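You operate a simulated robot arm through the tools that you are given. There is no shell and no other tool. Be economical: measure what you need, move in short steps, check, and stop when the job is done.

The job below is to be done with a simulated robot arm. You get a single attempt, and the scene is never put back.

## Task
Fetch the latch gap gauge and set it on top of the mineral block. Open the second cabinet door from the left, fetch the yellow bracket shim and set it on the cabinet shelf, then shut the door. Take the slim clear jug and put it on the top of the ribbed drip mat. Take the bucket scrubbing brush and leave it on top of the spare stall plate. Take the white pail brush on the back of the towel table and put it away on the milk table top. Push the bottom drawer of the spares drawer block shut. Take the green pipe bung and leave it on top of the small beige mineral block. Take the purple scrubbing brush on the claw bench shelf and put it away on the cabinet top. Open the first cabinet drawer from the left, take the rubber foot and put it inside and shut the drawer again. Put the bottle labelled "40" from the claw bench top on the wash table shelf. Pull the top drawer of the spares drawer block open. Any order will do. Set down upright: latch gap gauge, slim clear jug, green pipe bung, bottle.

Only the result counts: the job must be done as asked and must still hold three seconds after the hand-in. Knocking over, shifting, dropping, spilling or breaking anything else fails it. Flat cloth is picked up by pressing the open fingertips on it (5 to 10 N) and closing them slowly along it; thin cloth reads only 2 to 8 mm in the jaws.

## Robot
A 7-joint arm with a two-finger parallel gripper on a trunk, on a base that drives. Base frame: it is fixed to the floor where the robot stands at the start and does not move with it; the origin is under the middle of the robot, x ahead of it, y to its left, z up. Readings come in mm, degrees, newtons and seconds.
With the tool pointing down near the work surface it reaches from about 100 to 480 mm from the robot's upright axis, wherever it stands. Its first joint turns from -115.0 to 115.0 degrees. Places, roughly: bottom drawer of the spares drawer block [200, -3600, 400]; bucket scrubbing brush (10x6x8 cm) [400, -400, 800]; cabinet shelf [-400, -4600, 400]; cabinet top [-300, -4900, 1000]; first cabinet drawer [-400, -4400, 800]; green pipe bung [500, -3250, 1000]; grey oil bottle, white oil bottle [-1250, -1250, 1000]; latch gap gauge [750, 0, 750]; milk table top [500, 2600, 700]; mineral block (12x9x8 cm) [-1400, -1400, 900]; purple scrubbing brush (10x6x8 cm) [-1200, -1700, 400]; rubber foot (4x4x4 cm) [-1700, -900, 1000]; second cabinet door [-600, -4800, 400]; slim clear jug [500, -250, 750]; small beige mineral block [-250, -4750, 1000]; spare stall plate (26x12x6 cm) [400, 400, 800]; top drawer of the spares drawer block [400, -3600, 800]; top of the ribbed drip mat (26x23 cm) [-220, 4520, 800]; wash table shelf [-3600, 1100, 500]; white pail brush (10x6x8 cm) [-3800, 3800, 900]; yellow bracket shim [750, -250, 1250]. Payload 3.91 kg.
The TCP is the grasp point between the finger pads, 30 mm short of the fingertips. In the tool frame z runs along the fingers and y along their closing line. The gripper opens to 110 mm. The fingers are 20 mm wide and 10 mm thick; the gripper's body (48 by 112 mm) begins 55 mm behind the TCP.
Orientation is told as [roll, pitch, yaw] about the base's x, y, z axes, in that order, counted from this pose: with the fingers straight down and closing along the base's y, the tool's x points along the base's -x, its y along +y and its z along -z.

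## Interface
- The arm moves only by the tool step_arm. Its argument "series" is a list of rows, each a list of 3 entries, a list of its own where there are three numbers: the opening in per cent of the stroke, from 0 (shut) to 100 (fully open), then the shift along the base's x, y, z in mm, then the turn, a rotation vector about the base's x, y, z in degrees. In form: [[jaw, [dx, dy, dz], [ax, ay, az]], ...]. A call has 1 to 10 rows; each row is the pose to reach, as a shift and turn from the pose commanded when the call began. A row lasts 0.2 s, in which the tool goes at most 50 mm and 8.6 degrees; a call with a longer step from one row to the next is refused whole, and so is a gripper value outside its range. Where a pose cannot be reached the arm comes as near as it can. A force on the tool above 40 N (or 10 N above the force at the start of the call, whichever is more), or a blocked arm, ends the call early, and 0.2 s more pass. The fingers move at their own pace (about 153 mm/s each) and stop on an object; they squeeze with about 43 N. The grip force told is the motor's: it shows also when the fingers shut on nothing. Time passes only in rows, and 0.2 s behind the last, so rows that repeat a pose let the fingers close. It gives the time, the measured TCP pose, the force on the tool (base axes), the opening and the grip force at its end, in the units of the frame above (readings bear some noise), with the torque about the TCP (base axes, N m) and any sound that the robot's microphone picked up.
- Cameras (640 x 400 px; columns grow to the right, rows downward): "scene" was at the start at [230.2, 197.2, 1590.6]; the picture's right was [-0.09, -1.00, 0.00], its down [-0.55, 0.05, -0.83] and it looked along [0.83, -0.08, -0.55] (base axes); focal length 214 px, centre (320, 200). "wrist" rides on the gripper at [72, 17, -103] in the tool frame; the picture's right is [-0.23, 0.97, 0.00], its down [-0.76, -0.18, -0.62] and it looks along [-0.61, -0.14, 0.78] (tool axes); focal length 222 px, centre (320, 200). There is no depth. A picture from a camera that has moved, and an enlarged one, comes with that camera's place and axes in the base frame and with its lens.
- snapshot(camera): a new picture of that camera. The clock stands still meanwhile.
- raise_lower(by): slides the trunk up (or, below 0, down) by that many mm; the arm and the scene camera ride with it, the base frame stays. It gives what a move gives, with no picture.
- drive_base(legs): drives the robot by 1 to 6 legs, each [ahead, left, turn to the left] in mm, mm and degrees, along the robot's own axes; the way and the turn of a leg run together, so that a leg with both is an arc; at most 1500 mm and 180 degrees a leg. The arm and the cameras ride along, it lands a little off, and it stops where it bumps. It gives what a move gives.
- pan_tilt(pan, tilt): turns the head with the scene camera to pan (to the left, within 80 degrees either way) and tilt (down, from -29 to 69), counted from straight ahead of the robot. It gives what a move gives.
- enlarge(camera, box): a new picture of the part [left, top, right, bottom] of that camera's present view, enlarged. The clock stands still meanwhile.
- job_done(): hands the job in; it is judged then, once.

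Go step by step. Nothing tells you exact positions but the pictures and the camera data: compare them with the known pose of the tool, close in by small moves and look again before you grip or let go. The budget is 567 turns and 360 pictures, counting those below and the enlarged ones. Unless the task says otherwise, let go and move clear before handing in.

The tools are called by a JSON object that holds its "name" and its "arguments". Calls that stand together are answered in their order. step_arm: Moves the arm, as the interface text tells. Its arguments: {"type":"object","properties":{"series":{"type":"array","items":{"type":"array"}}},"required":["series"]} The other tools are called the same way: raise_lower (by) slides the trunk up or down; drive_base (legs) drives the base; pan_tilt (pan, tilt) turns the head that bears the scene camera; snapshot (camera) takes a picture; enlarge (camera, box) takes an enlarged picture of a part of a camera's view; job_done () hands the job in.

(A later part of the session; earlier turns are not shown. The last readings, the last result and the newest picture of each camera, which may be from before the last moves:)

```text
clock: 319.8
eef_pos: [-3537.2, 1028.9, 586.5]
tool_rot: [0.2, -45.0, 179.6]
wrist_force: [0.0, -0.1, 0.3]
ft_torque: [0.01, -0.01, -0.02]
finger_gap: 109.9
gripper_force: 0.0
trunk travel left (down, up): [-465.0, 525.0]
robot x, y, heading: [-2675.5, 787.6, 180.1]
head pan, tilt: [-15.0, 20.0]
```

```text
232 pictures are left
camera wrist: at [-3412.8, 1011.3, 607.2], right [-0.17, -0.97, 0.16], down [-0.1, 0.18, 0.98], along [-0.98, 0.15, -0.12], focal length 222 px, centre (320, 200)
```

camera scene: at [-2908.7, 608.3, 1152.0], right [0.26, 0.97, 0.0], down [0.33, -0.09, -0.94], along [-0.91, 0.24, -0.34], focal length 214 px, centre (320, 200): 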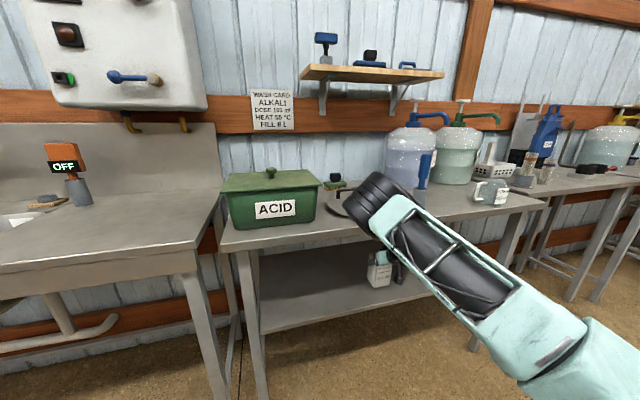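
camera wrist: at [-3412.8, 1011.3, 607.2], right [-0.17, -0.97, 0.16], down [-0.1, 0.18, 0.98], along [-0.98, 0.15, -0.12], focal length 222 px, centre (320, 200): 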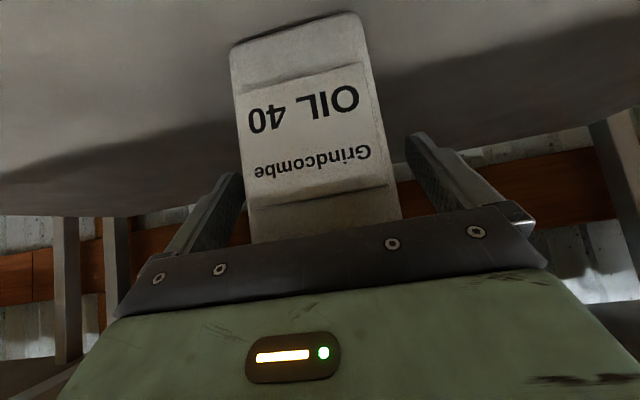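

{"name": "drive_base", "arguments": {"legs": [[-300, 0, 0]]}}

{"name": "snapshot", "arguments": {"camera": "wrist"}}

{"name": "snapshot", "arguments": {"camera": "scene"}}

```text
clock: 321.6
eef_pos: [-3295.3, 1025.7, 586.7]
tool_rot: [0.1, -45.1, 179.6]
wrist_force: [-0.4, 0.7, 0.1]
ft_torque: [-0.02, 0.01, -0.02]
finger_gap: 109.9
gripper_force: 0.2
trunk travel left (down, up): [-465.0, 525.0]
robot x, y, heading: [-2437.1, 785.7, -179.7]
head pan, tilt: [-15.0, 20.0]
stopped in leg 1: the robot was blocked; the commanded pose is now the measured one
```

```text
231 pictures are left
camera wrist: at [-3172.8, 1007.1, 607.7], right [-0.16, -0.97, 0.16], down [-0.1, 0.18, 0.98], along [-0.98, 0.14, -0.12], focal length 222 px, centre (320, 200)
```

wrist: 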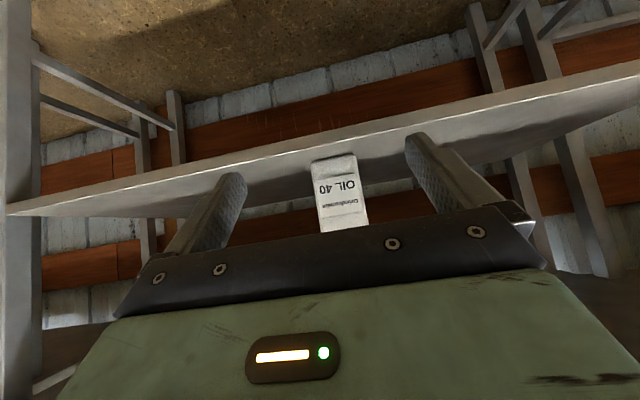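

```text
230 pictures are left
camera scene: at [-2666.8, 605.7, 1152.0], right [0.25, 0.97, 0.0], down [0.33, -0.09, -0.94], along [-0.91, 0.24, -0.34], focal length 214 px, centre (320, 200)
```

scene: 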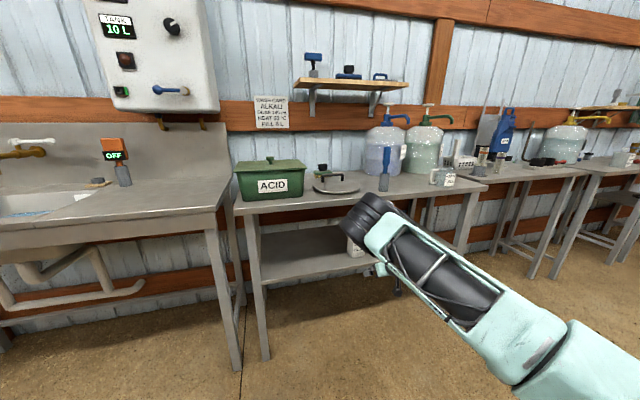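

{"name": "drive_base", "arguments": {"legs": [[30, 0, 0], [0, 420, 0]]}}

{"name": "raise_lower", "arguments": {"by": 400}}

{"name": "drive_base", "arguments": {"legs": [[0, 0, -90]]}}

{"name": "pan_tilt", "arguments": {"pan": -60, "tilt": 35}}

{"name": "snapshot", "arguments": {"camera": "scene"}}

```text
clock: 324.6
eef_pos: [-3323.7, 600.5, 587.6]
tool_rot: [0.1, -45.1, 180.0]
wrist_force: [-1.3, -0.3, -1.2]
ft_torque: [0.0, -0.01, 0.04]
finger_gap: 110.1
gripper_force: 0.2
trunk travel left (down, up): [-465.0, 525.0]
robot x, y, heading: [-2461.5, 367.6, -179.2]
head pan, tilt: [-15.0, 20.0]
```

```text
clock: 328.5
eef_pos: [-3323.5, 602.5, 985.4]
tool_rot: [0.0, -45.1, 180.1]
wrist_force: [0.0, 0.5, 0.1]
ft_torque: [-0.02, 0.01, 0.0]
finger_gap: 109.9
gripper_force: 0.1
trunk travel left (down, up): [-865.0, 125.0]
robot x, y, heading: [-2463.5, 362.6, -179.6]
head pan, tilt: [-15.0, 20.0]
```

```text
clock: 332.7
eef_pos: [-2231.9, 1229.0, 987.3]
tool_rot: [0.1, -45.2, 90.3]
wrist_force: [0.3, 0.1, -0.4]
ft_torque: [0.01, 0.0, -0.04]
finger_gap: 110.0
gripper_force: 0.1
trunk travel left (down, up): [-865.0, 125.0]
robot x, y, heading: [-2462.9, 366.2, 90.9]
head pan, tilt: [-15.0, 20.0]
```

```text
clock: 333.8
eef_pos: [-2230.8, 1230.1, 986.3]
tool_rot: [0.1, -45.2, 90.3]
wrist_force: [-0.1, 0.5, -0.3]
ft_torque: [-0.01, -0.01, 0.03]
finger_gap: 109.9
gripper_force: 0.0
trunk travel left (down, up): [-865.0, 125.0]
robot x, y, heading: [-2462.8, 368.1, 90.7]
head pan, tilt: [-60.0, 35.0]
```

```text
229 pictures are left
camera scene: at [-2594.0, 551.5, 1528.2], right [0.51, -0.86, 0.0], down [-0.49, -0.29, -0.82], along [0.7, 0.42, -0.57], focal length 214 px, centre (320, 200)
```

scene: 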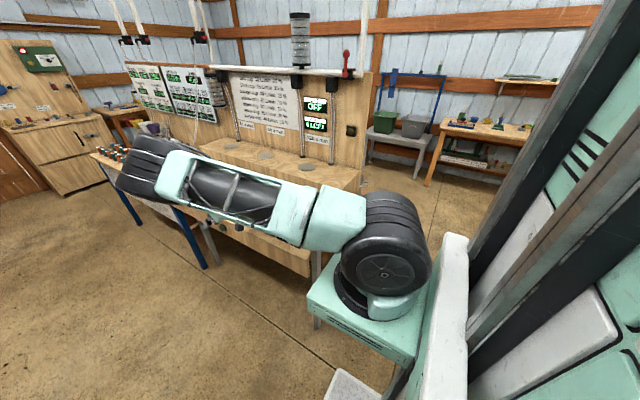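

{"name": "enlarge", "arguments": {"camera": "scene", "box": [80, 120, 380, 300]}}

{"name": "drive_base", "arguments": {"legs": [[0, 0, 90]]}}

```text
2.13 times, centred on (230, 210) of scene
camera zoom: at [-2594.0, 551.5, 1528.2], right [0.51, -0.86, 0.0], down [-0.49, -0.29, -0.82], along [0.7, 0.42, -0.57], focal length 458 px, centre (512, 179)
```

zoom: 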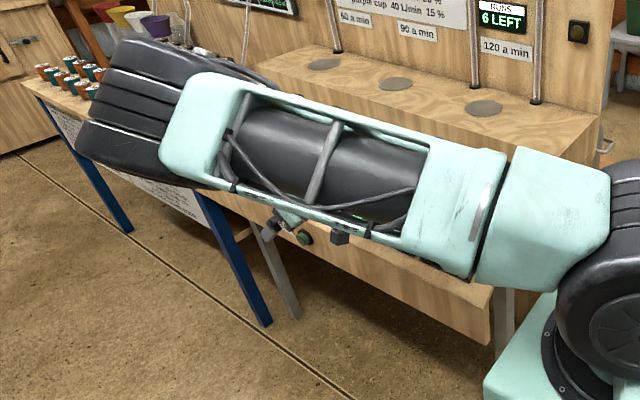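

```text
clock: 338.0
eef_pos: [-3326.6, 593.7, 986.6]
tool_rot: [0.1, -45.0, -179.4]
wrist_force: [0.2, 0.0, 0.1]
ft_torque: [-0.01, -0.04, 0.02]
finger_gap: 110.1
gripper_force: 0.0
trunk travel left (down, up): [-865.0, 125.0]
robot x, y, heading: [-2458.9, 371.1, -178.8]
head pan, tilt: [-60.0, 35.0]
```

{"name": "step_arm", "arguments": {"series": [[100, [40, 0, 20], [0, 0, 0]], [100, [80, 0, 40], [0, 0, 0]], [100, [120, 0, 60], [0, 0, 0]], [100, [160, 0, 80], [0, 0, 0]], [100, [200, 0, 90], [0, 0, 0]]]}}

{"name": "drive_base", "arguments": {"legs": [[0, 150, 0], [0, 0, 120]]}}

{"name": "pan_tilt", "arguments": {"pan": 0, "tilt": 25}}

{"name": "snapshot", "arguments": {"camera": "scene"}}

```text
clock: 339.2
eef_pos: [-3125.2, 592.5, 1076.0]
tool_rot: [0.1, -45.1, -179.4]
wrist_force: [0.0, 0.0, -0.1]
ft_torque: [0.02, -0.01, -0.01]
finger_gap: 110.2
gripper_force: 0.0
trunk travel left (down, up): [-865.0, 125.0]
robot x, y, heading: [-2464.6, 369.1, -179.0]
head pan, tilt: [-60.0, 35.0]
```

```text
clock: 345.6
eef_pos: [-2325.1, -471.6, 1076.4]
tool_rot: [0.1, -45.1, -59.6]
wrist_force: [0.6, -0.3, 0.3]
ft_torque: [0.02, 0.02, -0.02]
finger_gap: 110.0
gripper_force: 0.0
trunk travel left (down, up): [-865.0, 125.0]
robot x, y, heading: [-2459.1, 215.5, -59.2]
head pan, tilt: [-60.0, 35.0]
```

```text
clock: 346.9
eef_pos: [-2325.9, -472.0, 1077.1]
tool_rot: [0.1, -45.2, -59.6]
wrist_force: [0.2, -0.1, 0.8]
ft_torque: [-0.02, 0.0, 0.05]
finger_gap: 109.8
gripper_force: 0.1
trunk travel left (down, up): [-865.0, 125.0]
robot x, y, heading: [-2461.9, 217.7, -59.2]
head pan, tilt: [0.0, 25.0]
```

```text
227 pictures are left
camera scene: at [-2164.0, 120.9, 1543.9], right [-0.86, -0.51, 0.0], down [-0.22, 0.36, -0.91], along [0.46, -0.78, -0.42], focal length 214 px, centre (320, 200)
```

scene: 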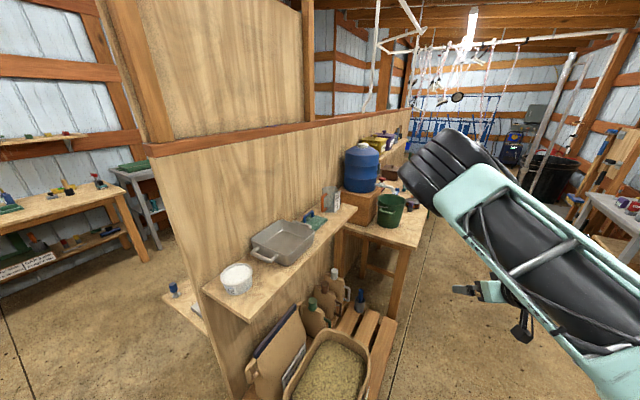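

{"name": "enlarge", "arguments": {"camera": "scene", "box": [200, 130, 440, 310]}}

```text
2.22 times, centred on (320, 220) of scene
camera zoom: at [-2164.0, 120.9, 1543.9], right [-0.86, -0.51, 0.0], down [-0.22, 0.36, -0.91], along [0.46, -0.78, -0.42], focal length 477 px, centre (320, 156)
```

zoom: 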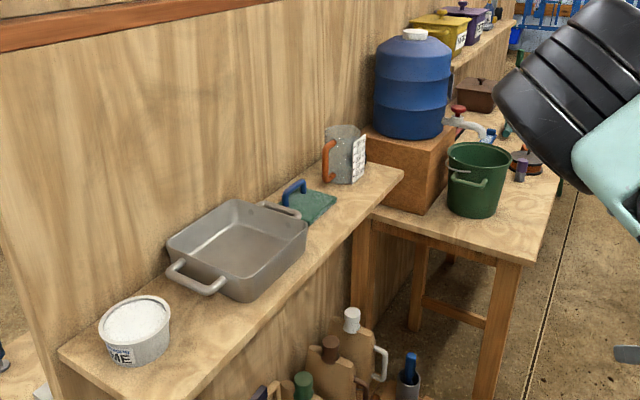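

{"name": "drive_base", "arguments": {"legs": [[0, 0, 59], [0, -880, 0]]}}

{"name": "pan_tilt", "arguments": {"pan": -20, "tilt": 35}}

{"name": "snapshot", "arguments": {"camera": "scene"}}

```text
clock: 354.2
eef_pos: [-1816.1, -922.1, 1077.1]
tool_rot: [0.1, -45.1, -1.5]
wrist_force: [0.1, 0.2, 1.1]
ft_torque: [0.02, 0.04, 0.03]
finger_gap: 109.8
gripper_force: 0.0
trunk travel left (down, up): [-865.0, 125.0]
robot x, y, heading: [-2469.2, -670.8, -1.0]
head pan, tilt: [0.0, 25.0]
```

```text
clock: 355.0
eef_pos: [-1816.5, -923.0, 1077.2]
tool_rot: [0.1, -45.1, -1.5]
wrist_force: [0.5, -0.2, -0.3]
ft_torque: [-0.01, -0.03, 0.0]
finger_gap: 109.9
gripper_force: 0.2
trunk travel left (down, up): [-865.0, 125.0]
robot x, y, heading: [-2469.3, -671.5, -0.9]
head pan, tilt: [-20.0, 35.0]
```

```text
225 pictures are left
camera scene: at [-2243.6, -501.7, 1528.2], right [-0.36, -0.93, 0.0], down [-0.54, 0.2, -0.82], along [0.77, -0.29, -0.57], focal length 214 px, centre (320, 200)
```

scene: 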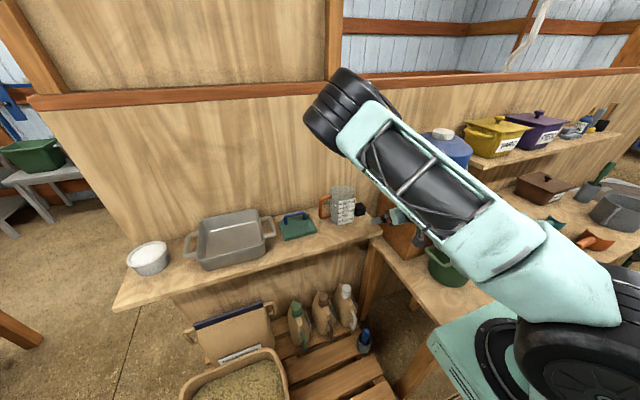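

{"name": "enlarge", "arguments": {"camera": "scene", "box": [300, 160, 440, 260]}}

{"name": "snapshot", "arguments": {"camera": "wrist"}}

```text
4.00 times, centred on (370, 210) of scene
camera zoom: at [-2243.6, -501.7, 1528.2], right [-0.36, -0.93, 0.0], down [-0.54, 0.2, -0.82], along [0.77, -0.29, -0.57], focal length 858 px, centre (120, 160)
```

zoom: 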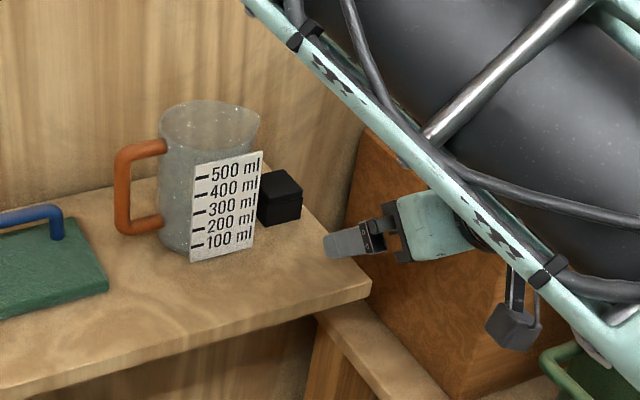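

```text
223 pictures are left
camera wrist: at [-1940.7, -903.6, 1097.4], right [0.18, 0.97, 0.16], down [0.09, -0.18, 0.98], along [0.98, -0.17, -0.12], focal length 222 px, centre (320, 200)
```

wrist: 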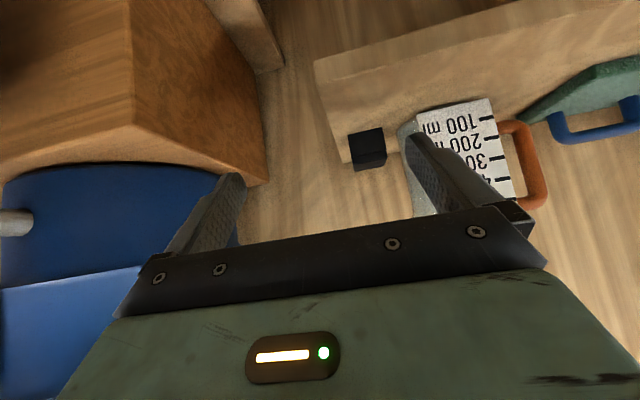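

{"name": "drive_base", "arguments": {"legs": [[-100, 0, 1], [0, 1110, 0], [1400, 0, 0], [700, 0, 0]]}}

{"name": "pan_tilt", "arguments": {"pan": -70, "tilt": 25}}

{"name": "snapshot", "arguments": {"camera": "scene"}}

```text
clock: 371.6
eef_pos: [198.9, 189.0, 1076.1]
tool_rot: [0.1, -45.1, -0.8]
wrist_force: [-0.8, 0.9, -0.8]
ft_torque: [0.02, 0.0, 0.01]
finger_gap: 110.2
gripper_force: 0.1
trunk travel left (down, up): [-865.0, 125.0]
robot x, y, heading: [-457.8, 432.1, -0.6]
head pan, tilt: [-20.0, 35.0]
```

```text
clock: 372.7
eef_pos: [200.2, 190.8, 1076.6]
tool_rot: [0.2, -45.1, -0.9]
wrist_force: [-0.8, -0.3, -0.3]
ft_torque: [-0.01, 0.0, -0.01]
finger_gap: 110.3
gripper_force: 0.1
trunk travel left (down, up): [-865.0, 125.0]
robot x, y, heading: [-459.7, 431.9, -0.3]
head pan, tilt: [-70.0, 25.0]
```

```text
222 pictures are left
camera scene: at [-285.8, 549.7, 1543.9], right [-0.94, -0.34, 0.0], down [-0.14, 0.4, -0.91], along [0.31, -0.85, -0.42], focal length 214 px, centre (320, 200)
```

scene: 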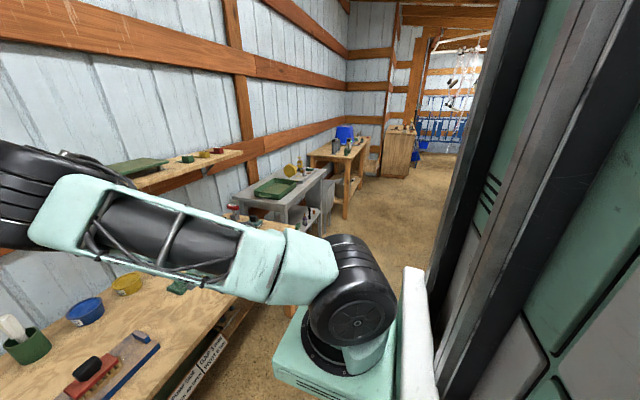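

{"name": "drive_base", "arguments": {"legs": [[150, -400, 0], [0, 0, -180], [0, 1300, 0], [-130, 670, 0]]}}

{"name": "pan_tilt", "arguments": {"pan": -5, "tilt": 40}}

{"name": "snapshot", "arguments": {"camera": "scene"}}

```text
clock: 392.2
eef_pos: [-906.3, -1677.2, 1076.2]
tool_rot: [0.1, -45.0, 177.2]
wrist_force: [0.0, -0.2, 0.5]
ft_torque: [0.02, 0.02, 0.03]
finger_gap: 109.7
gripper_force: 0.1
trunk travel left (down, up): [-865.0, 125.0]
robot x, y, heading: [-256.2, -1942.8, 177.7]
head pan, tilt: [-70.0, 25.0]
```

```text
clock: 393.6
eef_pos: [-905.7, -1677.8, 1075.3]
tool_rot: [0.1, -45.1, 177.1]
wrist_force: [0.0, -0.4, 0.4]
ft_torque: [-0.03, 0.01, 0.0]
finger_gap: 109.9
gripper_force: 0.0
trunk travel left (down, up): [-865.0, 125.0]
robot x, y, heading: [-258.6, -1942.1, 177.6]
head pan, tilt: [-5.0, 40.0]
```

```text
221 pictures are left
camera scene: at [-492.5, -2129.8, 1520.6], right [0.13, 0.99, 0.0], down [0.64, -0.08, -0.77], along [-0.76, 0.1, -0.64], focal length 214 px, centre (320, 200)
```

scene: 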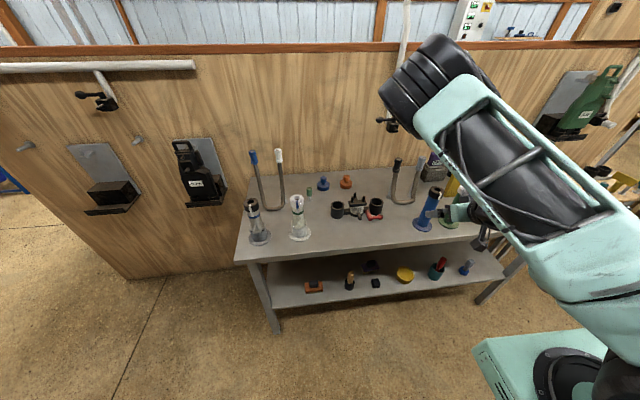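

{"name": "drive_base", "arguments": {"legs": [[-60, 0, 2.3]]}}

{"name": "raise_lower", "arguments": {"by": -400}}

{"name": "raise_lower", "arguments": {"by": -130}}

{"name": "pan_tilt", "arguments": {"pan": -20, "tilt": 30}}

{"name": "snapshot", "arguments": {"camera": "scene"}}

{"name": "snapshot", "arguments": {"camera": "wrist"}}

```text
clock: 394.6
eef_pos: [-857.6, -1704.4, 1076.7]
tool_rot: [0.1, -45.1, 179.6]
wrist_force: [0.2, 0.1, 0.1]
ft_torque: [0.0, 0.0, 0.02]
finger_gap: 109.9
gripper_force: 0.0
trunk travel left (down, up): [-865.0, 125.0]
robot x, y, heading: [-198.3, -1943.7, 179.7]
head pan, tilt: [-5.0, 40.0]
```

```text
clock: 398.4
eef_pos: [-857.5, -1705.5, 676.5]
tool_rot: [0.1, -45.1, 179.5]
wrist_force: [0.0, -0.1, -0.2]
ft_torque: [-0.02, 0.02, 0.0]
finger_gap: 109.9
gripper_force: 0.1
trunk travel left (down, up): [-465.0, 525.0]
robot x, y, heading: [-196.1, -1943.5, 179.9]
head pan, tilt: [-5.0, 40.0]
```

```text
clock: 400.0
eef_pos: [-857.1, -1706.3, 545.8]
tool_rot: [0.0, -45.1, 179.5]
wrist_force: [0.5, 0.2, 0.0]
ft_torque: [0.0, -0.01, 0.03]
finger_gap: 110.1
gripper_force: 0.1
trunk travel left (down, up): [-335.0, 655.0]
robot x, y, heading: [-197.9, -1940.7, 180.2]
head pan, tilt: [-5.0, 40.0]
```

```text
clock: 400.8
eef_pos: [-855.7, -1705.9, 546.8]
tool_rot: [0.1, -45.0, 179.5]
wrist_force: [-0.8, 0.3, 0.3]
ft_torque: [0.01, -0.02, 0.01]
finger_gap: 110.1
gripper_force: 0.2
trunk travel left (down, up): [-335.0, 655.0]
robot x, y, heading: [-198.5, -1944.7, 179.8]
head pan, tilt: [-20.0, 30.0]
```

```text
220 pictures are left
camera scene: at [-424.7, -2117.1, 1005.9], right [0.34, 0.94, 0.0], down [0.47, -0.17, -0.87], along [-0.81, 0.3, -0.5], focal length 214 px, centre (320, 200)
```

scene: 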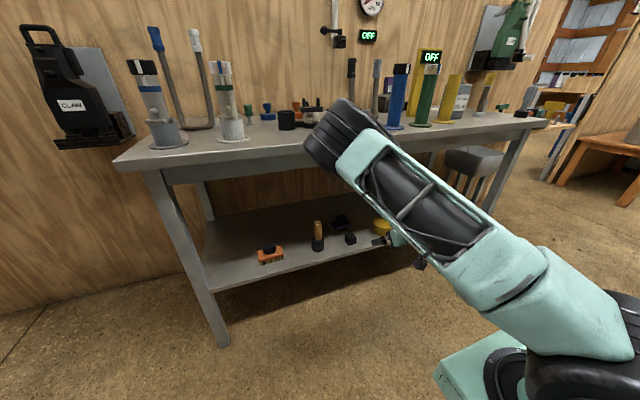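

```text
219 pictures are left
camera wrist: at [-733.7, -1724.0, 567.4], right [-0.17, -0.97, 0.16], down [-0.09, 0.18, 0.98], along [-0.98, 0.15, -0.12], focal length 222 px, centre (320, 200)
```

wrist: 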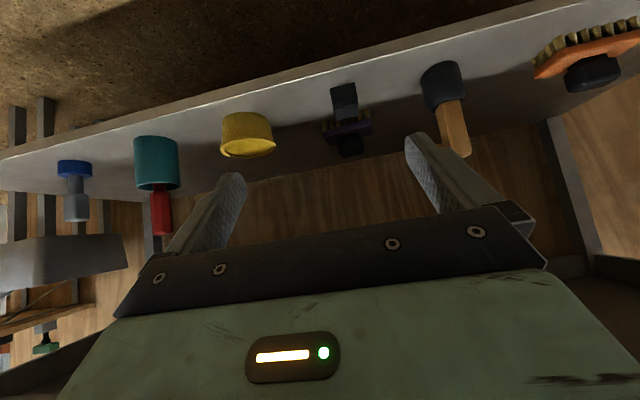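

{"name": "enlarge", "arguments": {"camera": "wrist", "box": [260, 40, 500, 190]}}

{"name": "enlarge", "arguments": {"camera": "scene", "box": [230, 190, 430, 300]}}

```text
2.67 times, centred on (380, 115) of wrist
camera zoom: at [-733.7, -1724.0, 567.4], right [-0.17, -0.97, 0.16], down [-0.09, 0.18, 0.98], along [-0.98, 0.15, -0.12], focal length 592 px, centre (160, 427)
```

zoom: 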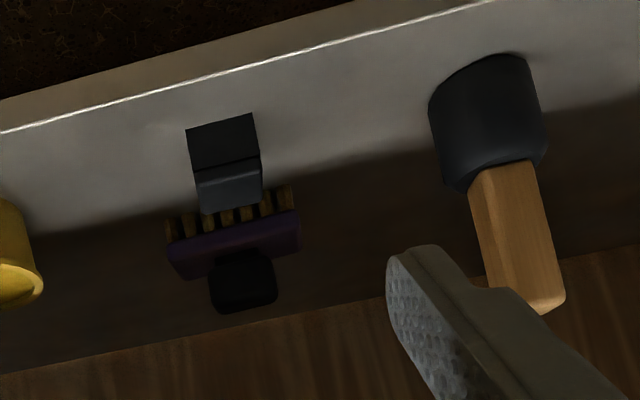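

```text
3.20 times, centred on (330, 245) of scene
camera zoom: at [-424.7, -2117.1, 1005.9], right [0.34, 0.94, 0.0], down [0.47, -0.17, -0.87], along [-0.81, 0.3, -0.5], focal length 686 px, centre (288, 56)
```

zoom: 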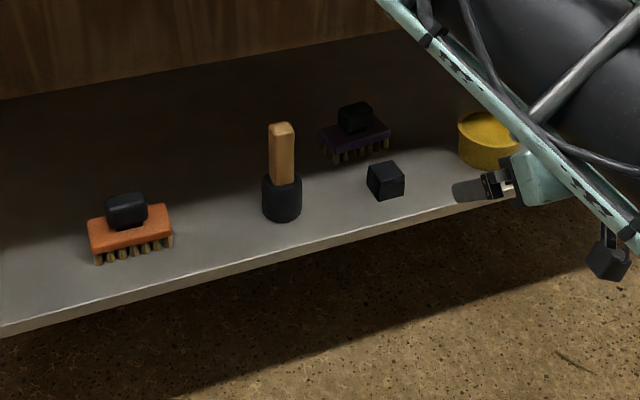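

{"name": "drive_base", "arguments": {"legs": [[-110, 0, 0]]}}

{"name": "step_arm", "arguments": {"series": [[85, [-45, -4, -6], [0, 0, 0]], [85, [-90, -8, -12], [0, 0, 0]], [85, [-135, -12, -18], [0, 0, 0]], [85, [-180, -16, -24], [0, 0, 0]], [85, [-225, -20, -30], [0, 0, 0]], [85, [-270, -24, -36], [0, 0, 0]]]}}

{"name": "snapshot", "arguments": {"camera": "scene"}}

{"name": "snapshot", "arguments": {"camera": "wrist"}}

```text
clock: 402.1
eef_pos: [-748.4, -1703.9, 547.0]
tool_rot: [0.1, -45.0, 179.3]
wrist_force: [0.9, -1.0, -0.3]
ft_torque: [0.02, -0.01, 0.01]
finger_gap: 109.9
gripper_force: 0.0
trunk travel left (down, up): [-335.0, 655.0]
robot x, y, heading: [-86.4, -1943.1, 179.9]
head pan, tilt: [-20.0, 30.0]
stopped in leg 1: the robot was blocked; the commanded pose is now the measured one
```

```text
clock: 403.5
eef_pos: [-1019.3, -1727.9, 511.4]
tool_rot: [0.1, -45.0, 179.3]
wrist_force: [-0.9, -0.9, 0.5]
ft_torque: [0.03, 0.0, -0.04]
finger_gap: 93.3
gripper_force: 0.1
trunk travel left (down, up): [-335.0, 655.0]
robot x, y, heading: [-91.4, -1946.4, 179.9]
head pan, tilt: [-20.0, 30.0]
```

```text
216 pictures are left
camera scene: at [-316.9, -2116.7, 1006.0], right [0.34, 0.94, 0.0], down [0.47, -0.17, -0.87], along [-0.81, 0.3, -0.5], focal length 214 px, centre (320, 200)
```

scene: 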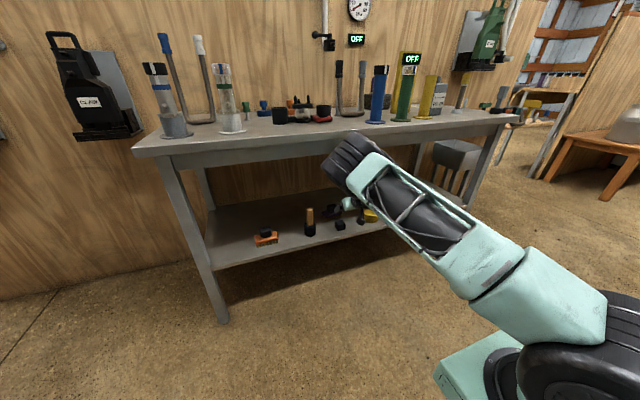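

```text
215 pictures are left
camera wrist: at [-895.7, -1746.9, 531.9], right [-0.17, -0.97, 0.16], down [-0.09, 0.18, 0.98], along [-0.98, 0.15, -0.12], focal length 222 px, centre (320, 200)
```

wrist: 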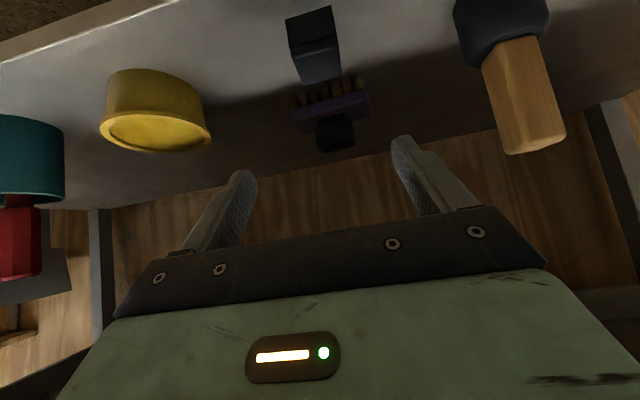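

{"name": "step_arm", "arguments": {"series": [[85, [-45, -4, -3], [0, 0, 0]], [85, [-90, -7, -6], [0, 0, 0]], [85, [-135, -10, -10], [0, 0, 0]], [85, [-142, -10, -30], [0, 0, 0]]]}}

{"name": "snapshot", "arguments": {"camera": "wrist"}}

{"name": "enlarge", "arguments": {"camera": "scene", "box": [240, 100, 480, 280]}}

```text
clock: 404.5
eef_pos: [-1159.8, -1738.7, 480.3]
tool_rot: [0.0, -45.1, 179.4]
wrist_force: [-0.4, -0.8, 0.4]
ft_torque: [0.01, -0.07, -0.01]
finger_gap: 93.6
gripper_force: 0.1
trunk travel left (down, up): [-335.0, 655.0]
robot x, y, heading: [-90.8, -1943.4, 179.8]
head pan, tilt: [-20.0, 30.0]
```

```text
214 pictures are left
camera wrist: at [-1037.5, -1757.7, 501.5], right [-0.17, -0.97, 0.16], down [-0.09, 0.18, 0.98], along [-0.98, 0.15, -0.12], focal length 222 px, centre (320, 200)
```

wrist: 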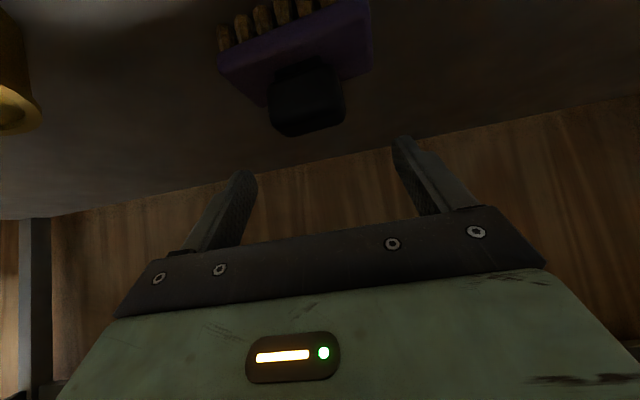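

```text
2.22 times, centred on (360, 190) of scene
camera zoom: at [-316.8, -2116.8, 1006.1], right [0.34, 0.94, 0.0], down [0.47, -0.17, -0.87], along [-0.81, 0.3, -0.5], focal length 477 px, centre (231, 222)
```

zoom: 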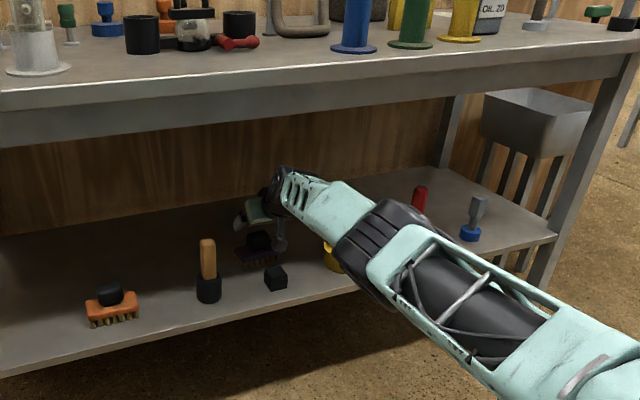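

{"name": "step_arm", "arguments": {"series": [[85, [3, -2, -20], [0, 0, 0]], [85, [5, -2, -35], [0, 0, 0]], [85, [5, -2, -42], [0, 0, 0]]]}}

{"name": "snapshot", "arguments": {"camera": "wrist"}}

```text
clock: 405.3
eef_pos: [-1153.0, -1743.6, 444.8]
tool_rot: [0.2, -45.1, 179.4]
wrist_force: [-0.5, 0.1, 0.2]
ft_torque: [0.0, 0.0, -0.04]
finger_gap: 93.4
gripper_force: 0.2
out of reach, approached as far as the arm can: row 2, 3
trunk travel left (down, up): [-335.0, 655.0]
robot x, y, heading: [-90.2, -1943.8, 179.7]
head pan, tilt: [-20.0, 30.0]
```

```text
212 pictures are left
camera wrist: at [-1029.9, -1762.7, 464.2], right [-0.17, -0.97, 0.16], down [-0.09, 0.18, 0.98], along [-0.98, 0.15, -0.12], focal length 222 px, centre (320, 200)
```

wrist: 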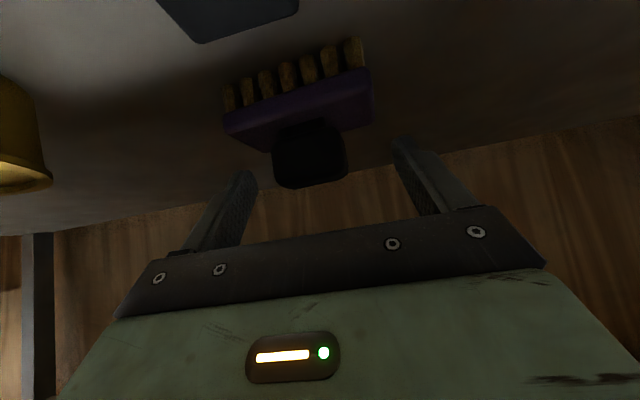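

{"name": "drive_base", "arguments": {"legs": [[10, 0, 0]]}}

{"name": "raise_lower", "arguments": {"by": -10}}

{"name": "step_arm", "arguments": {"series": [[70, [0, 0, 0], [0, 0, 0]], [60, [0, 0, 0], [0, 0, 0]], [50, [0, 0, 0], [0, 0, 0]], [35, [0, 0, 0], [0, 0, 0]], [20, [0, 0, 0], [0, 0, 0]], [10, [0, 0, 0], [0, 0, 0]], [10, [0, 0, 0], [0, 0, 0]]]}}

{"name": "snapshot", "arguments": {"camera": "wrist"}}

```text
clock: 406.1
eef_pos: [-1163.1, -1742.8, 443.8]
tool_rot: [0.1, -45.1, 179.4]
wrist_force: [0.5, -0.5, 0.2]
ft_torque: [-0.01, 0.04, -0.02]
finger_gap: 93.6
gripper_force: 0.0
trunk travel left (down, up): [-335.0, 655.0]
robot x, y, heading: [-99.9, -1946.7, 179.9]
head pan, tilt: [-20.0, 30.0]
```

```text
clock: 406.6
eef_pos: [-1163.6, -1744.1, 432.7]
tool_rot: [0.2, -45.1, 179.5]
wrist_force: [0.5, 0.3, 0.3]
ft_torque: [-0.01, 0.01, 0.0]
finger_gap: 93.6
gripper_force: 0.1
trunk travel left (down, up): [-325.0, 665.0]
robot x, y, heading: [-98.0, -1940.4, 179.9]
head pan, tilt: [-20.0, 30.0]
```

```text
clock: 408.2
eef_pos: [-1162.6, -1744.4, 432.9]
tool_rot: [0.1, -45.2, 179.5]
wrist_force: [1.3, -0.1, 0.9]
ft_torque: [-0.16, 0.05, 0.08]
finger_gap: 51.5
gripper_force: 42.7
trunk travel left (down, up): [-325.0, 665.0]
robot x, y, heading: [-98.5, -1947.1, 180.1]
head pan, tilt: [-20.0, 30.0]
```

```text
211 pictures are left
camera wrist: at [-1039.9, -1762.9, 454.3], right [-0.17, -0.97, 0.16], down [-0.09, 0.18, 0.98], along [-0.98, 0.15, -0.12], focal length 222 px, centre (320, 200)
```

wrist: 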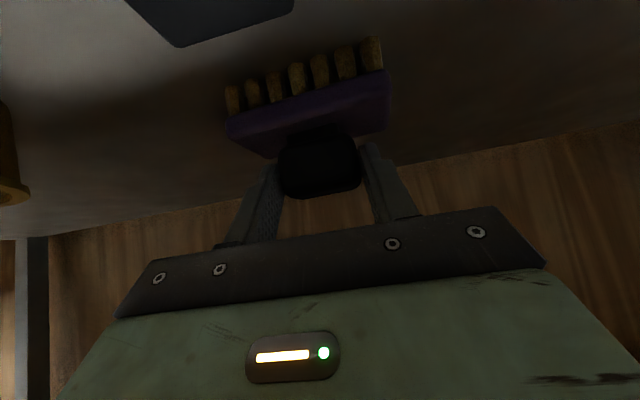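

{"name": "step_arm", "arguments": {"series": [[0, [0, 0, 0], [0, 0, 0]], [0, [0, 0, 3], [0, 0, 0]], [0, [0, 0, 7], [0, 0, 0]], [0, [2, 0, 14], [0, 0, 0]], [0, [5, 0, 25], [0, 0, 0]], [0, [10, 0, 40], [0, 0, 0]]]}}

{"name": "snapshot", "arguments": {"camera": "wrist"}}

```text
clock: 409.6
eef_pos: [-1152.9, -1743.6, 472.9]
tool_rot: [0.1, -45.0, 179.5]
wrist_force: [-1.0, 0.1, -2.5]
ft_torque: [0.02, 0.05, -0.01]
finger_gap: 51.0
gripper_force: 43.4
trunk travel left (down, up): [-325.0, 665.0]
robot x, y, heading: [-98.4, -1945.2, 180.3]
head pan, tilt: [-20.0, 30.0]
```

```text
210 pictures are left
camera wrist: at [-1029.0, -1762.4, 493.7], right [-0.17, -0.97, 0.16], down [-0.09, 0.18, 0.98], along [-0.98, 0.15, -0.12], focal length 222 px, centre (320, 200)
```

wrist: 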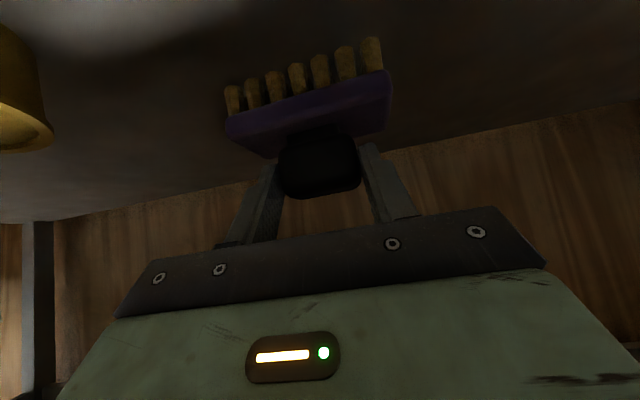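

{"name": "step_arm", "arguments": {"series": [[0, [5, 0, 25], [0, 0, 0]], [0, [15, 0, 45], [0, 0, 0]], [0, [50, 2, 50], [0, 0, 0]], [0, [90, 4, 50], [0, 0, 0]], [0, [130, 6, 50], [0, 0, 0]], [0, [170, 8, 50], [0, 0, 0]], [0, [210, 10, 50], [0, 0, 0]], [0, [250, 12, 50], [0, 0, 0]], [0, [290, 14, 50], [0, 0, 0]]]}}

{"name": "step_arm", "arguments": {"series": [[0, [40, 2, 10], [0, 0, 0]], [0, [80, 4, 20], [0, 0, 0]], [0, [110, 6, 40], [0, 0, 0]]]}}

{"name": "raise_lower", "arguments": {"by": 400}}

{"name": "pan_tilt", "arguments": {"pan": 75, "tilt": 15}}

{"name": "snapshot", "arguments": {"camera": "scene"}}

```text
clock: 411.6
eef_pos: [-863.1, -1729.7, 523.5]
tool_rot: [0.1, -45.1, 179.4]
wrist_force: [0.1, 0.0, -1.1]
ft_torque: [0.02, -0.03, 0.01]
finger_gap: 50.4
gripper_force: 43.0
trunk travel left (down, up): [-325.0, 665.0]
robot x, y, heading: [-99.8, -1945.9, 179.8]
head pan, tilt: [-20.0, 30.0]
```

```text
clock: 412.4
eef_pos: [-751.8, -1724.1, 563.1]
tool_rot: [0.1, -45.2, 179.5]
wrist_force: [-0.7, -1.1, -1.7]
ft_torque: [0.03, -0.08, 0.03]
finger_gap: 50.5
gripper_force: 43.1
trunk travel left (down, up): [-325.0, 665.0]
robot x, y, heading: [-98.8, -1942.3, 179.8]
head pan, tilt: [-20.0, 30.0]
```

```text
clock: 416.3
eef_pos: [-753.2, -1723.1, 962.6]
tool_rot: [0.2, -45.0, 179.5]
wrist_force: [0.1, -0.3, -1.2]
ft_torque: [-0.02, -0.03, 0.0]
finger_gap: 49.7
gripper_force: 43.1
trunk travel left (down, up): [-725.0, 265.0]
robot x, y, heading: [-100.6, -1943.6, 179.8]
head pan, tilt: [-20.0, 30.0]
```

```text
clock: 418.0
eef_pos: [-752.6, -1724.4, 962.2]
tool_rot: [0.1, -45.1, 179.4]
wrist_force: [0.2, -0.1, -1.2]
ft_torque: [0.02, -0.02, 0.01]
finger_gap: 49.7
gripper_force: 43.2
trunk travel left (down, up): [-725.0, 265.0]
robot x, y, heading: [-101.2, -1946.0, 180.0]
head pan, tilt: [75.0, 15.0]
```

```text
209 pictures are left
camera scene: at [-266.3, -2237.8, 1420.2], right [-0.97, 0.26, 0.0], down [0.07, 0.25, -0.97], along [-0.25, -0.93, -0.26], focal length 214 px, centre (320, 200)
```

scene: 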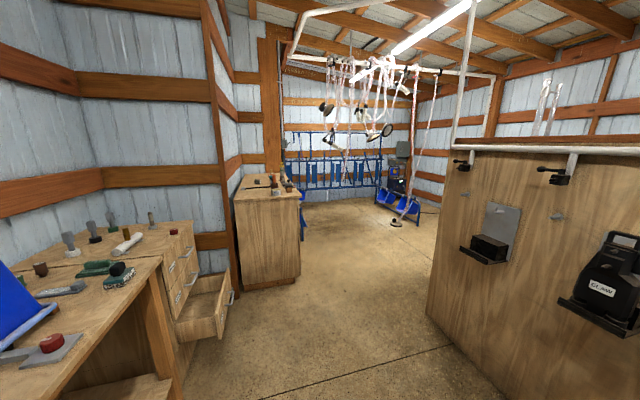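

{"name": "drive_base", "arguments": {"legs": [[0, 0, 90], [0, -550, 0], [900, 0, 0]]}}

{"name": "pan_tilt", "arguments": {"pan": 40, "tilt": 20}}

{"name": "snapshot", "arguments": {"camera": "scene"}}

```text
clock: 419.0
eef_pos: [-766.6, -1759.1, 963.0]
tool_rot: [-0.1, -45.0, -177.8]
wrist_force: [-0.2, -0.1, -1.6]
ft_torque: [-0.04, -0.01, 0.01]
finger_gap: 49.9
gripper_force: 43.0
trunk travel left (down, up): [-725.0, 265.0]
robot x, y, heading: [-104.1, -1942.3, -177.3]
head pan, tilt: [75.0, 15.0]
stopped in leg 1: the robot was blocked; the commanded pose is now the measured one
```

```text
clock: 420.1
eef_pos: [-766.2, -1758.9, 962.1]
tool_rot: [0.0, -45.2, -177.8]
wrist_force: [0.7, 0.5, -1.8]
ft_torque: [-0.01, -0.03, 0.0]
finger_gap: 49.6
gripper_force: 43.0
trunk travel left (down, up): [-725.0, 265.0]
robot x, y, heading: [-106.0, -1948.6, -177.2]
head pan, tilt: [40.0, 20.0]
```

```text
208 pictures are left
camera scene: at [-303.3, -2220.6, 1412.1], right [-0.68, 0.73, 0.0], down [0.25, 0.23, -0.94], along [-0.69, -0.64, -0.34], focal length 214 px, centre (320, 200)
```

scene: 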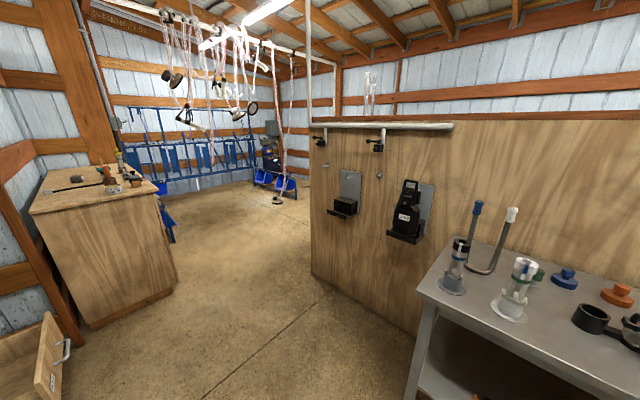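

{"name": "drive_base", "arguments": {"legs": [[130, 0, 0], [0, 200, 0], [0, 0, 87], [0, -400, 0], [700, 0, 0]]}}

{"name": "pan_tilt", "arguments": {"pan": 40, "tilt": 20}}

{"name": "snapshot", "arguments": {"camera": "scene"}}

```text
clock: 431.8
eef_pos: [-840.6, -3501.8, 962.6]
tool_rot: [0.1, -45.1, -90.6]
wrist_force: [-0.2, -0.1, -1.9]
ft_torque: [0.03, -0.02, 0.0]
finger_gap: 49.2
gripper_force: 42.7
trunk travel left (down, up): [-725.0, 265.0]
robot x, y, heading: [-621.5, -2845.9, -90.2]
head pan, tilt: [40.0, 20.0]
```

```text
clock: 432.4
eef_pos: [-841.2, -3502.4, 962.3]
tool_rot: [0.1, -45.2, -90.6]
wrist_force: [0.0, 0.2, -2.9]
ft_torque: [0.04, 0.02, -0.02]
finger_gap: 49.2
gripper_force: 42.8
trunk travel left (down, up): [-725.0, 265.0]
robot x, y, heading: [-620.4, -2848.4, -89.9]
head pan, tilt: [40.0, 20.0]
```

```text
207 pictures are left
camera scene: at [-357.2, -3062.6, 1412.0], right [-0.77, -0.64, 0.0], down [-0.22, 0.26, -0.94], along [0.6, -0.72, -0.34], focal length 214 px, centre (320, 200)
```

scene: 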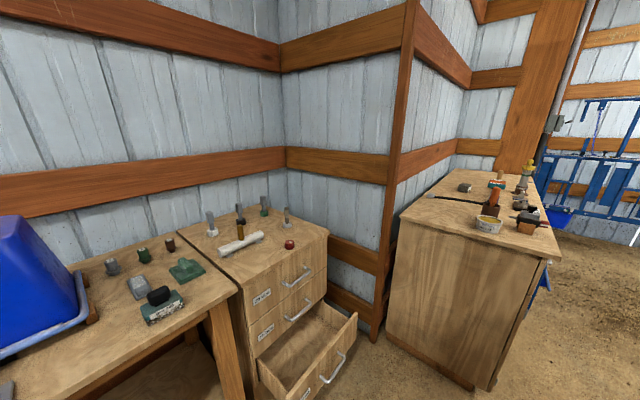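

{"name": "drive_base", "arguments": {"legs": [[0, -380, 0], [950, 0, 0], [0, -450, 0], [750, 0, 0]]}}

{"name": "pan_tilt", "arguments": {"pan": 75, "tilt": 25}}

{"name": "snapshot", "arguments": {"camera": "scene"}}

```text
clock: 441.0
eef_pos: [-1539.7, -4441.7, 963.1]
tool_rot: [0.0, -45.1, -95.0]
wrist_force: [0.9, 0.6, -1.3]
ft_torque: [0.04, -0.02, -0.01]
finger_gap: 49.7
gripper_force: 42.7
trunk travel left (down, up): [-725.0, 265.0]
robot x, y, heading: [-1270.7, -3805.5, -94.1]
head pan, tilt: [40.0, 20.0]
stopped in leg 3: the robot was blocked; the commanded pose is now the measured one
```

```text
clock: 442.0
eef_pos: [-1540.0, -4441.0, 963.5]
tool_rot: [0.1, -45.2, -95.0]
wrist_force: [0.5, -0.3, -2.2]
ft_torque: [0.05, -0.02, -0.02]
finger_gap: 49.8
gripper_force: 42.9
trunk travel left (down, up): [-725.0, 265.0]
robot x, y, heading: [-1266.7, -3810.7, -94.3]
head pan, tilt: [75.0, 25.0]
```

```text
206 pictures are left
camera scene: at [-990.1, -3994.9, 1404.0], right [-0.33, -0.94, 0.0], down [-0.4, 0.14, -0.91], along [0.85, -0.3, -0.42], focal length 214 px, centre (320, 200)
```

scene: 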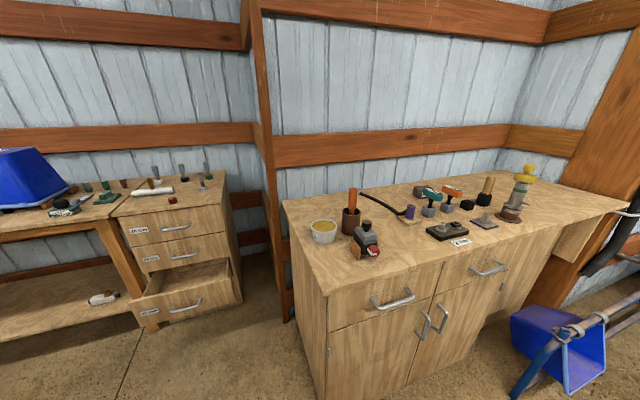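

{"name": "enlarge", "arguments": {"camera": "scene", "box": [280, 160, 640, 400]}}

{"name": "enlarge", "arguments": {"camera": "scene", "box": [60, 140, 270, 340]}}

```text
1.67 times, centred on (460, 280) of scene
camera zoom: at [-990.1, -3994.9, 1404.0], right [-0.33, -0.94, 0.0], down [-0.4, 0.14, -0.91], along [0.85, -0.3, -0.42], focal length 358 px, centre (87, 67)
```

zoom: 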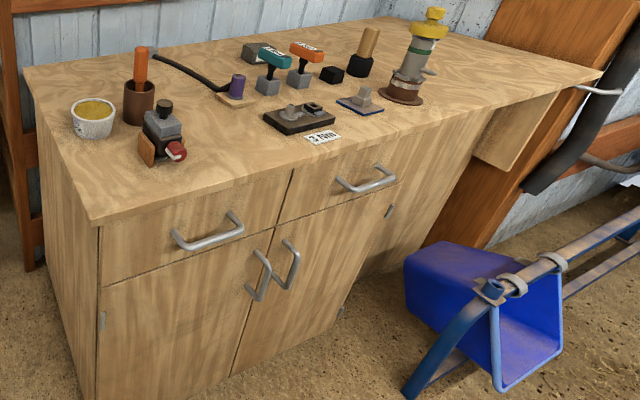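

```text
2.00 times, centred on (165, 240) of scene
camera zoom: at [-990.1, -3994.9, 1404.0], right [-0.33, -0.94, 0.0], down [-0.4, 0.14, -0.91], along [0.85, -0.3, -0.42], focal length 429 px, centre (630, 120)
```

zoom: 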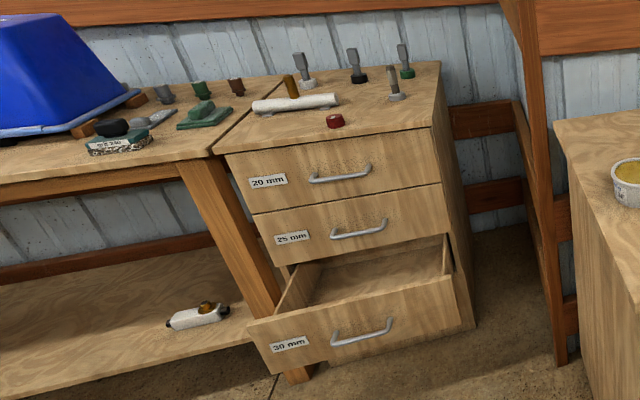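

{"name": "raise_lower", "arguments": {"by": 200}}

{"name": "drive_base", "arguments": {"legs": [[0, 60, 0], [0, 0, 94], [0, -470, 0]]}}

{"name": "pan_tilt", "arguments": {"pan": -20, "tilt": 40}}

{"name": "snapshot", "arguments": {"camera": "scene"}}

{"name": "snapshot", "arguments": {"camera": "wrist"}}

```text
clock: 444.2
eef_pos: [-1539.7, -4440.5, 1162.8]
tool_rot: [-0.1, -45.1, -95.1]
wrist_force: [0.2, 0.9, -1.4]
ft_torque: [0.04, 0.02, -0.02]
finger_gap: 49.5
gripper_force: 43.0
trunk travel left (down, up): [-925.0, 65.0]
robot x, y, heading: [-1271.9, -3808.6, -94.3]
head pan, tilt: [75.0, 25.0]
```

```text
clock: 451.5
eef_pos: [-568.6, -4508.1, 1162.2]
tool_rot: [0.0, -45.1, -1.5]
wrist_force: [0.0, 1.4, -1.3]
ft_torque: [-0.02, 0.02, 0.0]
finger_gap: 49.3
gripper_force: 43.3
trunk travel left (down, up): [-925.0, 65.0]
robot x, y, heading: [-1217.8, -4277.4, -1.1]
head pan, tilt: [75.0, 25.0]
```

```text
clock: 453.2
eef_pos: [-567.9, -4508.8, 1162.1]
tool_rot: [0.0, -45.0, -1.4]
wrist_force: [0.0, 0.2, -1.9]
ft_torque: [0.02, 0.06, 0.01]
finger_gap: 49.5
gripper_force: 43.2
trunk travel left (down, up): [-925.0, 65.0]
robot x, y, heading: [-1217.8, -4277.9, -0.7]
head pan, tilt: [-20.0, 40.0]
```

```text
203 pictures are left
camera scene: at [-992.1, -4105.8, 1580.6], right [-0.36, -0.93, 0.0], down [-0.6, 0.23, -0.77], along [0.72, -0.27, -0.64], focal length 214 px, centre (320, 200)
```

scene: 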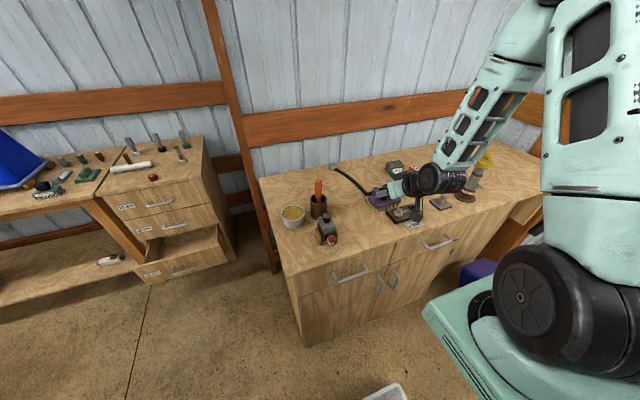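

```text
202 pictures are left
camera wrist: at [-692.7, -4489.7, 1183.8], right [0.19, 0.97, 0.16], down [0.09, -0.18, 0.98], along [0.98, -0.17, -0.12], focal length 222 px, centre (320, 200)
```

wrist: 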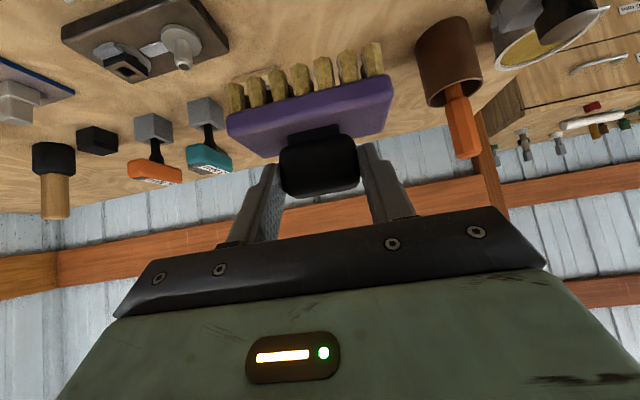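

{"name": "step_arm", "arguments": {"series": [[0, [15, 27, 0], [0, 0, 0]], [0, [30, 54, 0], [0, 0, 0]], [0, [30, 54, -35], [0, 0, 0]], [0, [30, 54, -65], [0, 0, 0]]]}}

{"name": "snapshot", "arguments": {"camera": "scene"}}

{"name": "snapshot", "arguments": {"camera": "wrist"}}

```text
clock: 454.2
eef_pos: [-537.2, -4455.0, 1098.3]
tool_rot: [0.0, -45.3, -1.5]
wrist_force: [-0.9, 0.5, -0.9]
ft_torque: [0.01, 0.0, 0.02]
finger_gap: 49.5
gripper_force: 43.1
trunk travel left (down, up): [-925.0, 65.0]
robot x, y, heading: [-1218.1, -4275.7, -0.9]
head pan, tilt: [-20.0, 40.0]
```

```text
201 pictures are left
camera scene: at [-992.5, -4105.7, 1580.7], right [-0.36, -0.93, 0.0], down [-0.6, 0.23, -0.77], along [0.72, -0.27, -0.64], focal length 214 px, centre (320, 200)
```

scene: 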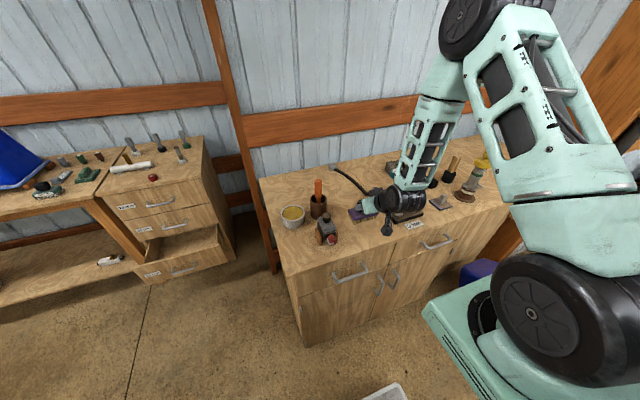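

```text
200 pictures are left
camera wrist: at [-663.1, -4434.3, 1119.1], right [0.19, 0.97, 0.16], down [0.09, -0.18, 0.98], along [0.98, -0.17, -0.12], focal length 222 px, centre (320, 200)
```

wrist: 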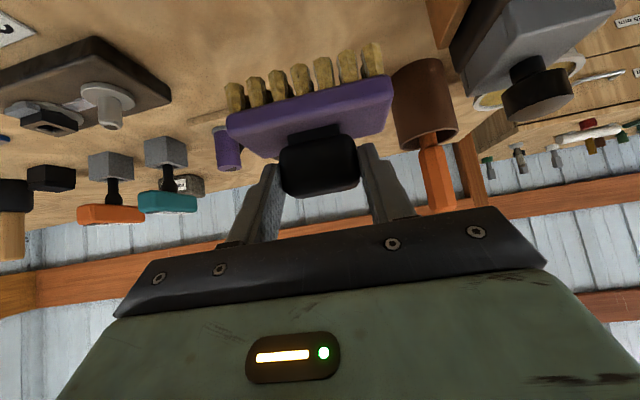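

{"name": "step_arm", "arguments": {"series": [[0, [0, 0, -25], [0, 0, 0]], [0, [0, 0, -35], [0, 0, 0]], [0, [0, 0, -41], [0, 0, 0]], [0, [0, 0, -47], [0, 0, 0]], [0, [0, 0, -53], [0, 0, 0]], [0, [0, 0, -59], [0, 0, 0]], [0, [0, 0, -65], [0, 0, 0]], [0, [0, 0, -71], [0, 0, 0]], [0, [0, 0, -77], [0, 0, 0]], [0, [0, 0, -83], [0, 0, 0]]]}}

```text
clock: 456.4
eef_pos: [-535.9, -4455.5, 1024.6]
tool_rot: [-0.1, -45.9, -1.4]
wrist_force: [-4.3, 0.3, 22.1]
ft_torque: [0.3, 0.58, 0.1]
finger_gap: 49.7
gripper_force: 42.8
trunk travel left (down, up): [-925.0, 65.0]
robot x, y, heading: [-1217.2, -4278.6, -0.9]
head pan, tilt: [-20.0, 40.0]
stopped in row 10: the force on the tool passed its limit (the readings are from after the stop); the commanded pose is now the measured one
```

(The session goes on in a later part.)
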